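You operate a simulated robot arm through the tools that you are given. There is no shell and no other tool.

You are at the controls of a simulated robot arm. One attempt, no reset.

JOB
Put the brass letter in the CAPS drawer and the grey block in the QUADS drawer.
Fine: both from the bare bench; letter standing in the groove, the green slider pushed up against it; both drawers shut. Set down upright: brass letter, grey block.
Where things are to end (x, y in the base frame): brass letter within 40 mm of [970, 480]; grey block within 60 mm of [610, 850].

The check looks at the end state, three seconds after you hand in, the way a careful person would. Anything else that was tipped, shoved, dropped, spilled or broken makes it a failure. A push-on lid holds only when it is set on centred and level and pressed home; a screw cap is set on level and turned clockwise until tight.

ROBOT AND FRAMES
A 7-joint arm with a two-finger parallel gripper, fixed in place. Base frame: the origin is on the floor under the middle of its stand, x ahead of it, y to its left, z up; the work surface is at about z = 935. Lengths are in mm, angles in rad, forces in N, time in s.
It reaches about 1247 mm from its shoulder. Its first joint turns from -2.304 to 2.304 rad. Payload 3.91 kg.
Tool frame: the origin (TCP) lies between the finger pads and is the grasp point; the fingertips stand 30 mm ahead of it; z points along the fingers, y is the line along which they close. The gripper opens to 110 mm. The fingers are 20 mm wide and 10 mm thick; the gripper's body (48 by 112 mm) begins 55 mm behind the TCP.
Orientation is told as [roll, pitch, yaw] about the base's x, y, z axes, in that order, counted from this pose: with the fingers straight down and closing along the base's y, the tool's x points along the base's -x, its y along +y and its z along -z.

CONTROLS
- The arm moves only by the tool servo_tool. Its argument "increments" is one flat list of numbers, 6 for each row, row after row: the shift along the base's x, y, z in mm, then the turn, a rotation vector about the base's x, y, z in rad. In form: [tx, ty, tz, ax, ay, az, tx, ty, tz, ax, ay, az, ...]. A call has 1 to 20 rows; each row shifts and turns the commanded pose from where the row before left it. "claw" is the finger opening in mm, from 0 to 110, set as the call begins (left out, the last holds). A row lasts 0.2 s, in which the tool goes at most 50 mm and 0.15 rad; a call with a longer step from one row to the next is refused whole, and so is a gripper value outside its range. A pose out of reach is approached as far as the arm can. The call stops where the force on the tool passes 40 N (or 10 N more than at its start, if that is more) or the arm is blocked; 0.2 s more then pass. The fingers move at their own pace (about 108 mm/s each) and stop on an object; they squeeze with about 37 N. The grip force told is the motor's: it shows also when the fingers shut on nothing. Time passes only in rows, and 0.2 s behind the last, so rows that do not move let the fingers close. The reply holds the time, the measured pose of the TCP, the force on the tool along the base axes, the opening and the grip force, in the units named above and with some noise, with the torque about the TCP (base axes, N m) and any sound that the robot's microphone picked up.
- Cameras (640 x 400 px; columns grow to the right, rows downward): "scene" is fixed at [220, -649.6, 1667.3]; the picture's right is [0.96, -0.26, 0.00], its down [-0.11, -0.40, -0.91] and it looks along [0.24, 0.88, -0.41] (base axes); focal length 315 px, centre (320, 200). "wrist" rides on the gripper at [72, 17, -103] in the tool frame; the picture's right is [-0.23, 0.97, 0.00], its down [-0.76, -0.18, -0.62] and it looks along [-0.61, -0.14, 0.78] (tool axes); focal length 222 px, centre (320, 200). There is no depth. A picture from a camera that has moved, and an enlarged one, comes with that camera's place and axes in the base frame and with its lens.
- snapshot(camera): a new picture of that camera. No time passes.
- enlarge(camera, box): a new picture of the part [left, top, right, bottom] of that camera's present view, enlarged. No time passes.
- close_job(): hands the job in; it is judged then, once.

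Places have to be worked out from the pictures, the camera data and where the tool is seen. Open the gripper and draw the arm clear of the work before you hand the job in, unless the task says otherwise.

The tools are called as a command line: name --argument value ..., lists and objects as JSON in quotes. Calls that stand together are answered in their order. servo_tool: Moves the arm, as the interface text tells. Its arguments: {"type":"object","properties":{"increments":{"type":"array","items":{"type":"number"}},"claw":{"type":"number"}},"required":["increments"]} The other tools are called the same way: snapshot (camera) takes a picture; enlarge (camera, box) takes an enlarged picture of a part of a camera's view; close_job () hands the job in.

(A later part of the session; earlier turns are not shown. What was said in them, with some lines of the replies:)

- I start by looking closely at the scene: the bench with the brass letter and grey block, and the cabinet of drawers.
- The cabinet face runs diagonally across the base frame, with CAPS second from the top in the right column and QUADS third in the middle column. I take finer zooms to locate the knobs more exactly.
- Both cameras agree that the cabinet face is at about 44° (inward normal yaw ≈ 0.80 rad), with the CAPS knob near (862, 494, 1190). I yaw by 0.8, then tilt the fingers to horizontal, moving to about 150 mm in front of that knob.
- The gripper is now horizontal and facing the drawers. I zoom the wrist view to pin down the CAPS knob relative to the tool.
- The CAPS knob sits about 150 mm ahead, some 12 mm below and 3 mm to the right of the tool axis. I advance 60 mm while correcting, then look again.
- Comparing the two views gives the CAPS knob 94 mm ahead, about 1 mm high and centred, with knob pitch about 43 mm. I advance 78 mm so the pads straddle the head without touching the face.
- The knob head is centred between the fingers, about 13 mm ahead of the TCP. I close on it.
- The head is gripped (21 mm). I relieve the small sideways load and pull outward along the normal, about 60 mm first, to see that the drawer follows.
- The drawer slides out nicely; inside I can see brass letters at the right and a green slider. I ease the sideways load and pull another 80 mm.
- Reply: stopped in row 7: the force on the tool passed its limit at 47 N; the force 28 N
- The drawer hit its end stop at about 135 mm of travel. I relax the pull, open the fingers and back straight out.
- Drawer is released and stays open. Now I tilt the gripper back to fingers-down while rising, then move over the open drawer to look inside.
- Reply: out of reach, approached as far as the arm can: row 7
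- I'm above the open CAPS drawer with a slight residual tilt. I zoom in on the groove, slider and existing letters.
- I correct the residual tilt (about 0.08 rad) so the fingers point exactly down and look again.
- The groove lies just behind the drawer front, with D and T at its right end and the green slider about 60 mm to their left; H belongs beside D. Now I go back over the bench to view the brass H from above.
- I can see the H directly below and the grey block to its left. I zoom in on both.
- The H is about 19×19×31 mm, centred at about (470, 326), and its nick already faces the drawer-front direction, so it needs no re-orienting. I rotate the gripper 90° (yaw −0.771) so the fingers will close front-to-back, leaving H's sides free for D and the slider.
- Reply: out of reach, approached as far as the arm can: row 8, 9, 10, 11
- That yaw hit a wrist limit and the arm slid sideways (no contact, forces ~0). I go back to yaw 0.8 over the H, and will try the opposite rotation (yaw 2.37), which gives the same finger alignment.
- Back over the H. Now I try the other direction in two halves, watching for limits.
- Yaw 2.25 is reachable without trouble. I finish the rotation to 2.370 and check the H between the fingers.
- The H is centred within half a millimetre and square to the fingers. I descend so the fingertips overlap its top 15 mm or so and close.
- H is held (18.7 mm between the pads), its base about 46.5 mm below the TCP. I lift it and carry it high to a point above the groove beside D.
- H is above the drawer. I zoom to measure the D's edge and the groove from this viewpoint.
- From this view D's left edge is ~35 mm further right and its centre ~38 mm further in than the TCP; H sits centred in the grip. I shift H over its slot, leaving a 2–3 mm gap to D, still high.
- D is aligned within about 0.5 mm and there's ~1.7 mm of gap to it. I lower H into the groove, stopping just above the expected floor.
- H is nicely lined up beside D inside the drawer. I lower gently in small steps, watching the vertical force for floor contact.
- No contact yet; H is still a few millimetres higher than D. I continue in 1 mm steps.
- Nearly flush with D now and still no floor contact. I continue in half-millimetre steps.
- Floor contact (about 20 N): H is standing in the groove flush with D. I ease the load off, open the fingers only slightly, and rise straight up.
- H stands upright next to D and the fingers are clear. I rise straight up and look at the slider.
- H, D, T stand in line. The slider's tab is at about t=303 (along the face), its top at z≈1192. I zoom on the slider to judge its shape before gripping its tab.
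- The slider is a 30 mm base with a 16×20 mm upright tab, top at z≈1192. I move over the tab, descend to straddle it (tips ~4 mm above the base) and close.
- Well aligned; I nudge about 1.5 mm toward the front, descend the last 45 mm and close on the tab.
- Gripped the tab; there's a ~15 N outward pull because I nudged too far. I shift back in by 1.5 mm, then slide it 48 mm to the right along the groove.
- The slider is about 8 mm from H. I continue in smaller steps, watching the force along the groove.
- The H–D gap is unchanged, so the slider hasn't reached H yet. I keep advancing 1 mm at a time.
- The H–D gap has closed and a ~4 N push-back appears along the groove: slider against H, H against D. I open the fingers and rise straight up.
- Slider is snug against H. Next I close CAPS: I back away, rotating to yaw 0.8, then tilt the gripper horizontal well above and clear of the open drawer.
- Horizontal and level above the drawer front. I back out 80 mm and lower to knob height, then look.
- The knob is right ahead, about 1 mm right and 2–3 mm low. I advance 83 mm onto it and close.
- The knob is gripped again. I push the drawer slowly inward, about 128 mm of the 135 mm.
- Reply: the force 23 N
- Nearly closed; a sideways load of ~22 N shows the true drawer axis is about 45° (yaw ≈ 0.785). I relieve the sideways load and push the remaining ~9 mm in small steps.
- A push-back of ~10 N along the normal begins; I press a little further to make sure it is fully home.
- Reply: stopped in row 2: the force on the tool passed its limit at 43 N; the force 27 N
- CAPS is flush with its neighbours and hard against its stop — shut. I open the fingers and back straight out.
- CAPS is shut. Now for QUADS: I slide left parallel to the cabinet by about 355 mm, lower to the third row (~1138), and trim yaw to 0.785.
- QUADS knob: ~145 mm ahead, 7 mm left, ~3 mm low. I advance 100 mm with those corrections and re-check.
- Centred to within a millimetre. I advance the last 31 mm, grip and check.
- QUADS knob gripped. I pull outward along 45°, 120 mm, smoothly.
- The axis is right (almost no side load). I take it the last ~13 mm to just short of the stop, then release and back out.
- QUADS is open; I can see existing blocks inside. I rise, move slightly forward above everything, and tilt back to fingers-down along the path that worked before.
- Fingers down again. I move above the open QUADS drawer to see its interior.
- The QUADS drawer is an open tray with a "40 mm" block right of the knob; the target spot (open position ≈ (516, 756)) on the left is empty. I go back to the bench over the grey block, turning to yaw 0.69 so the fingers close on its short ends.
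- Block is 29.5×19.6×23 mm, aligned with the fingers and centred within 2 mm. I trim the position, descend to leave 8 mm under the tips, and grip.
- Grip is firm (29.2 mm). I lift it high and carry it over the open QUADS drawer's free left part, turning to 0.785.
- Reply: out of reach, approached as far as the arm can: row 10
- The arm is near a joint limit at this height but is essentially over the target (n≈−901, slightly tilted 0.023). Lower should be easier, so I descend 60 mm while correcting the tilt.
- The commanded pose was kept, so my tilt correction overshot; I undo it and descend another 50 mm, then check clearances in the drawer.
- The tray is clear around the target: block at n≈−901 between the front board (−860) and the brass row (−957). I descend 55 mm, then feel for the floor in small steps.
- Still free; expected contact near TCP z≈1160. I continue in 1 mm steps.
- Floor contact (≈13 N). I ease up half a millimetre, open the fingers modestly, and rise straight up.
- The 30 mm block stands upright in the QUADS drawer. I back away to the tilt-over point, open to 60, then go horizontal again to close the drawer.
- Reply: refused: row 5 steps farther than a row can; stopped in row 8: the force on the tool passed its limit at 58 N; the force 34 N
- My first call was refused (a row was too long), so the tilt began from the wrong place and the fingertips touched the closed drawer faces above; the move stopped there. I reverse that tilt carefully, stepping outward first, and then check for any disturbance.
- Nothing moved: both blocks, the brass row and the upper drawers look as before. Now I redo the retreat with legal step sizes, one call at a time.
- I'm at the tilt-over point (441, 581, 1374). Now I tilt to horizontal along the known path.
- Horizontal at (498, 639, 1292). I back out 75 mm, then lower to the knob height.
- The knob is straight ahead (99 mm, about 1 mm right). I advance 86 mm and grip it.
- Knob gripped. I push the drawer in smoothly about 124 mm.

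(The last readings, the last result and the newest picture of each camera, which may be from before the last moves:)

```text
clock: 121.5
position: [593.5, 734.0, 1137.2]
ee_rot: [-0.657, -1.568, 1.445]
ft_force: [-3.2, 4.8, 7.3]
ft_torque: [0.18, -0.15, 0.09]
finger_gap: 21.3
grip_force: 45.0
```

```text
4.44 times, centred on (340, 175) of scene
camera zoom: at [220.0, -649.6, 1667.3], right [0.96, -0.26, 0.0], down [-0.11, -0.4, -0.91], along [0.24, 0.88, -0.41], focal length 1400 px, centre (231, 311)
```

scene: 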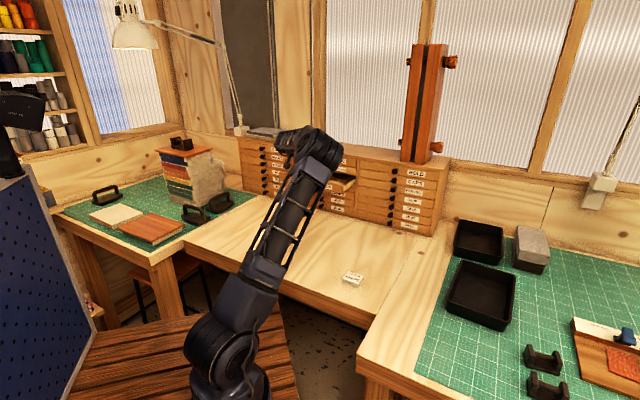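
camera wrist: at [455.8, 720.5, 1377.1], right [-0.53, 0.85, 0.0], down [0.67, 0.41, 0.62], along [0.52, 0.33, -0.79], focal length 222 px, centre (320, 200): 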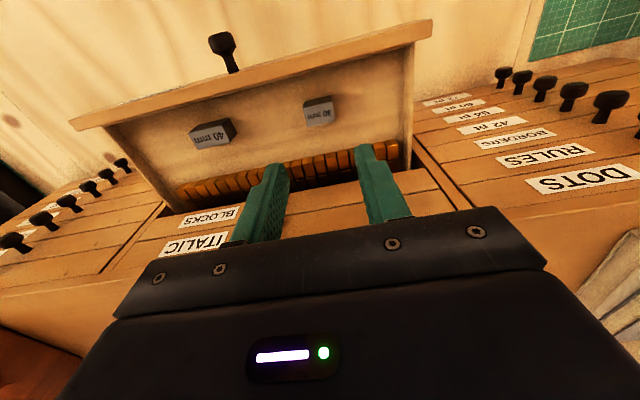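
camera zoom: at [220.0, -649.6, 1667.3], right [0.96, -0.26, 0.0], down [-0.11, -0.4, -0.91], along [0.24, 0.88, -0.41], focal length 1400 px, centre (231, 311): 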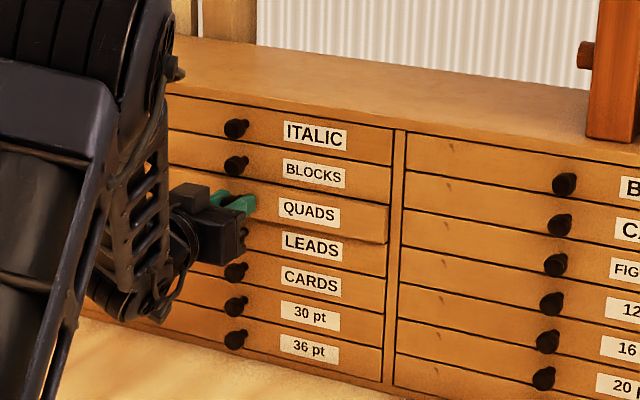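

Nearly shut, about 9 mm left. I finish in small steps until the stop is felt.

servo_tool --increments '[2, 2, 0, 0, 0, 0, 1.5, 1.5, 0, 0, 0, 0, 0.8, 0.8, 0, 0, 0, 0, 0, 0, 0, 0, 0, 0]'

servo_tool --increments '[0.7, 0.7, 0, 0, 0, 0, 0.7, 0.7, 0, 0, 0, 0, 0.7, 0.7, 0, 0, 0, 0, 0.7, 0.7, 0, 0, 0, 0]'

enlarge --camera "scene" --box '[290, 150, 370, 200]'

```text
clock: 122.5
position: [596.2, 739.2, 1136.5]
ee_rot: [-0.517, -1.566, 1.304]
ft_force: [-6.4, 4.2, 10.1]
ft_torque: [-0.01, 0.04, 0.12]
finger_gap: 21.2
grip_force: 44.3
```

```text
clock: 123.5
position: [599.4, 741.3, 1136.1]
ee_rot: [-0.525, -1.568, 1.315]
ft_force: [-12.3, -5.0, 9.2]
ft_torque: [0.19, -0.19, 0.06]
finger_gap: 20.9
grip_force: 45.3
```

```text
8.00 times, centred on (330, 175) of scene
camera zoom: at [220.0, -649.6, 1667.3], right [0.96, -0.26, 0.0], down [-0.11, -0.4, -0.91], along [0.24, 0.88, -0.41], focal length 2521 px, centre (240, 400)
```

zoom: 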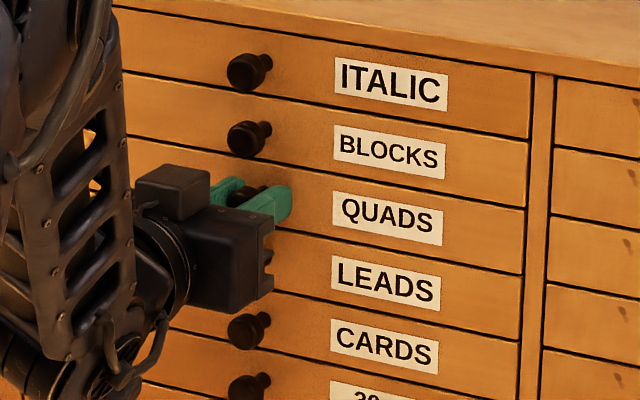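

Flush with neighbours and push-back starting (~12 N). I press a touch more to confirm it is fully home.

servo_tool --increments '[0.7, 0.7, 0, 0, 0, 0, 0.7, 0.7, 0, 0, 0, 0, 0, 0, 0, 0, 0, 0]'

servo_tool --increments '[0, 0, 0, 0, 0, 0, 0, 0, 0, 0, 0, 0, 0, 0, 0, 0, 0, 0]' --claw 70

```text
clock: 124.0
position: [599.9, 741.5, 1137.2]
ee_rot: [-0.493, -1.567, 1.28]
ft_force: [-16.1, -24.0, 6.8]
ft_torque: [0.11, -0.08, -0.12]
finger_gap: 21.4
grip_force: 44.8
stopped in row 2: the force on the tool passed its limit at 44 N (the readings are from after the stop); the commanded pose is now the measured one
```

```text
clock: 124.8
position: [600.7, 741.0, 1135.1]
ee_rot: [-0.37, -1.566, 1.161]
ft_force: [0.6, 0.1, 0.4]
ft_torque: [-0.01, 0.01, 0.0]
finger_gap: 69.9
grip_force: 0.0
```

QUADS is hard against its stop and released. I back straight out 110 mm and look at the whole cabinet.

servo_tool --increments '[-10, -10, 0, 0, 0, 0, -17, -17, 0, 0, 0, 0, -17, -17, 0, 0, 0, 0, -17, -17, 0, 0, 0, 0, -17, -17, 0, 0, 0, 0]'

snapshot --camera "wrist"

enlarge --camera "scene" --box '[250, 130, 450, 255]'

```text
clock: 126.0
position: [522.6, 662.8, 1137.6]
ee_rot: [-0.379, -1.566, 1.167]
ft_force: [1.0, -0.4, 0.0]
ft_torque: [0.03, 0.0, -0.01]
finger_gap: 69.9
grip_force: 0.0
```

```text
taken
camera wrist: at [437.1, 602.4, 1065.1], right [-0.69, 0.69, 0.23], down [-0.31, -0.56, 0.76], along [0.65, 0.46, 0.6], focal length 222 px, centre (320, 200)
```

wrist: 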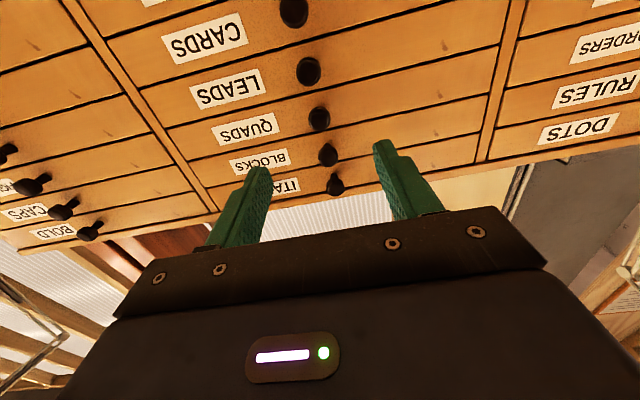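

```text
3.20 times, centred on (350, 192) of scene
camera zoom: at [220.0, -649.6, 1667.3], right [0.96, -0.26, 0.0], down [-0.11, -0.4, -0.91], along [0.24, 0.88, -0.41], focal length 1008 px, centre (224, 224)
```

zoom: 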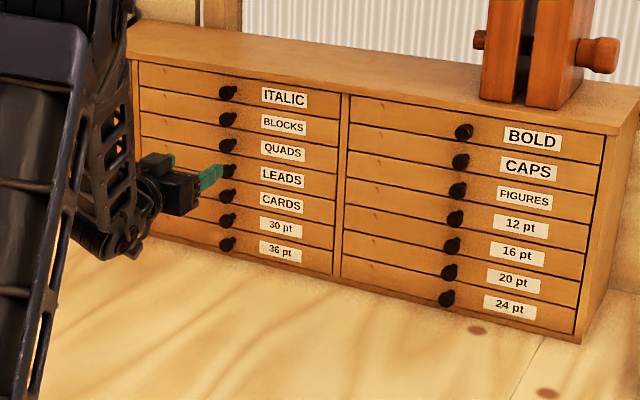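

All drawers in every column are shut and flush. I now rise and tilt back along the known path to draw the arm clear.

servo_tool --increments '[-5, -5, 30, 0, 0, 0, -5, -5, 30, 0, 0, 0, -5, -5, 31, 0, 0, 0, -5, -5, 31, 0, 0, 0, -4, -4, 31, 0, 0, 0, 0, 0, 0, 0, 0, 0]'

```text
clock: 127.4
position: [499.3, 639.0, 1287.2]
ee_rot: [-0.37, -1.565, 1.161]
ft_force: [0.6, 0.2, -0.4]
ft_torque: [0.01, 0.02, -0.01]
finger_gap: 69.8
grip_force: 0.1
```

At (499, 639, 1287), clear of everything. I tilt back to fingers-down while retreating.

servo_tool --increments '[-5.4, -5.4, 7.8, -0.10098, 0.10098, 0, -5.4, -5.4, 7.8, -0.10098, 0.10098, 0, -5.4, -5.4, 7.8, -0.10098, 0.10098, 0, -5.4, -5.4, 7.8, -0.10098, 0.10098, 0, -5.4, -5.4, 7.8, -0.10098, 0.10098, 0, -5.4, -5.4, 7.8, -0.10098, 0.10098, 0, -5.4, -5.4, 7.8, -0.10098, 0.10098, 0, -5.4, -5.4, 7.8, -0.10098, 0.10098, 0, -5.4, -5.4, 7.8, -0.10098, 0.10098, 0, -5.4, -5.4, 7.8, -0.10098, 0.10098, 0, -5.4, -5.4, 7.8, -0.10098, 0.10098, 0]'

servo_tool --increments '[0, -30, 0, 0, 0, 0, 0, -40, 0, 0, 0, 0, 0, -40, 0, 0, 0, 0, 0, -40, 0, 0, 0, 0, 0, 0, 0, 0, 0, 0]' --claw 110

snapshot --camera "scene"

snapshot --camera "wrist"

enlarge --camera "scene" --box '[250, 130, 450, 255]'

```text
clock: 129.8
position: [438.1, 579.7, 1374.7]
ee_rot: [0.004, 0.007, 0.789]
ft_force: [0.3, 0.0, 0.0]
ft_torque: [0.04, -0.04, 0.0]
finger_gap: 69.9
grip_force: 0.1
```

```text
clock: 131.0
position: [439.6, 430.3, 1374.7]
ee_rot: [0.004, 0.004, 0.787]
ft_force: [0.2, 0.5, -0.1]
ft_torque: [-0.01, 0.02, 0.0]
finger_gap: 110.2
grip_force: 0.1
```

```text
taken
```

scene: 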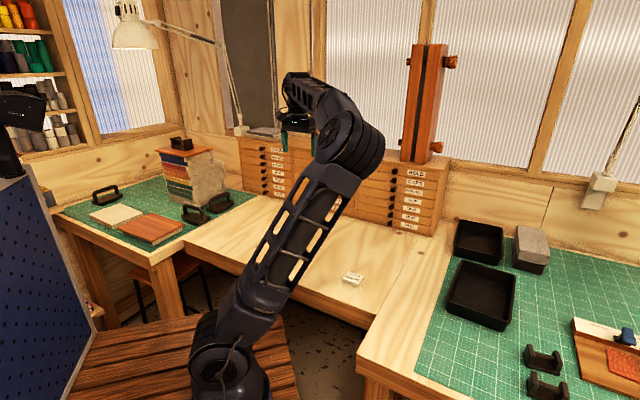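

```text
taken
camera wrist: at [376.3, 391.9, 1478.9], right [-0.53, 0.85, 0.0], down [0.67, 0.41, 0.62], along [0.52, 0.33, -0.79], focal length 222 px, centre (320, 200)
```

wrist: 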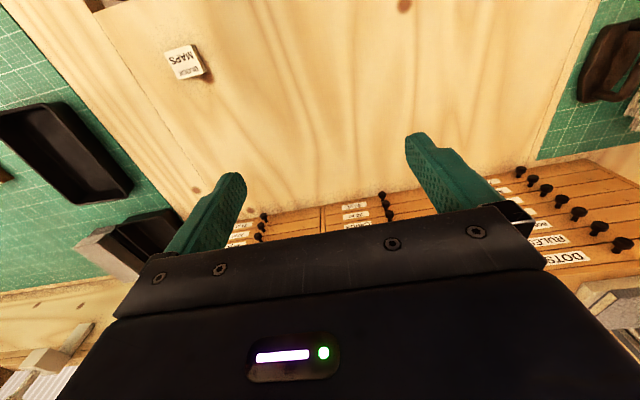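

```text
3.20 times, centred on (350, 192) of scene
camera zoom: at [220.0, -649.6, 1667.3], right [0.96, -0.26, 0.0], down [-0.11, -0.4, -0.91], along [0.24, 0.88, -0.41], focal length 1008 px, centre (224, 224)
```

zoom: 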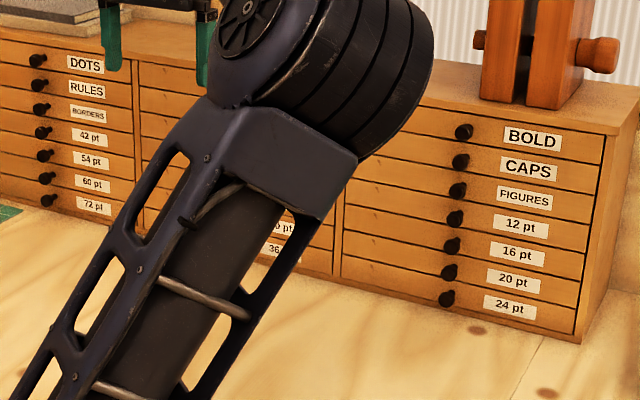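

The bench is bare apart from the untouched BLOCK MAPS box. All drawers are flush, the press and trays are undisturbed, and the arm is clear with the gripper open. I hand in the job.

close_job

```text
The job is handed in.
```

I handed the job in: the brass letter is in the CAPS drawer and the grey block is in the QUADS drawer. I pressed both drawers shut against their stops. I have not seen the check's result, and I did not reopen either drawer, so what I say about their contents is from just before I closed them.

- **Brass letter (H):** it stands upright in the groove next to the D, nick facing the front. The green slider is pushed up against it. From the arm readings I put it at about [988, 460], roughly 27 mm from the target and within the 40 mm limit.
- **Grey block (30 mm):** it stands upright in the free left part of the QUADS tray. I put it at about [611, 851], right on its target.
- **Contact with the cabinet:** after I set the block down, the fingertips touched the closed drawer faces above QUADS, at about 58 N. One of my moves had been refused, so the next one started from the wrong place. I backed off and looked, and nothing had moved.
- **D and T letters:** pushing the slider home may have shifted them by about 1 mm along the groove.

The gripper is open and the arm is drawn clear of the cabinet. The press, the trays and the BLOCK MAPS box look undisturbed.
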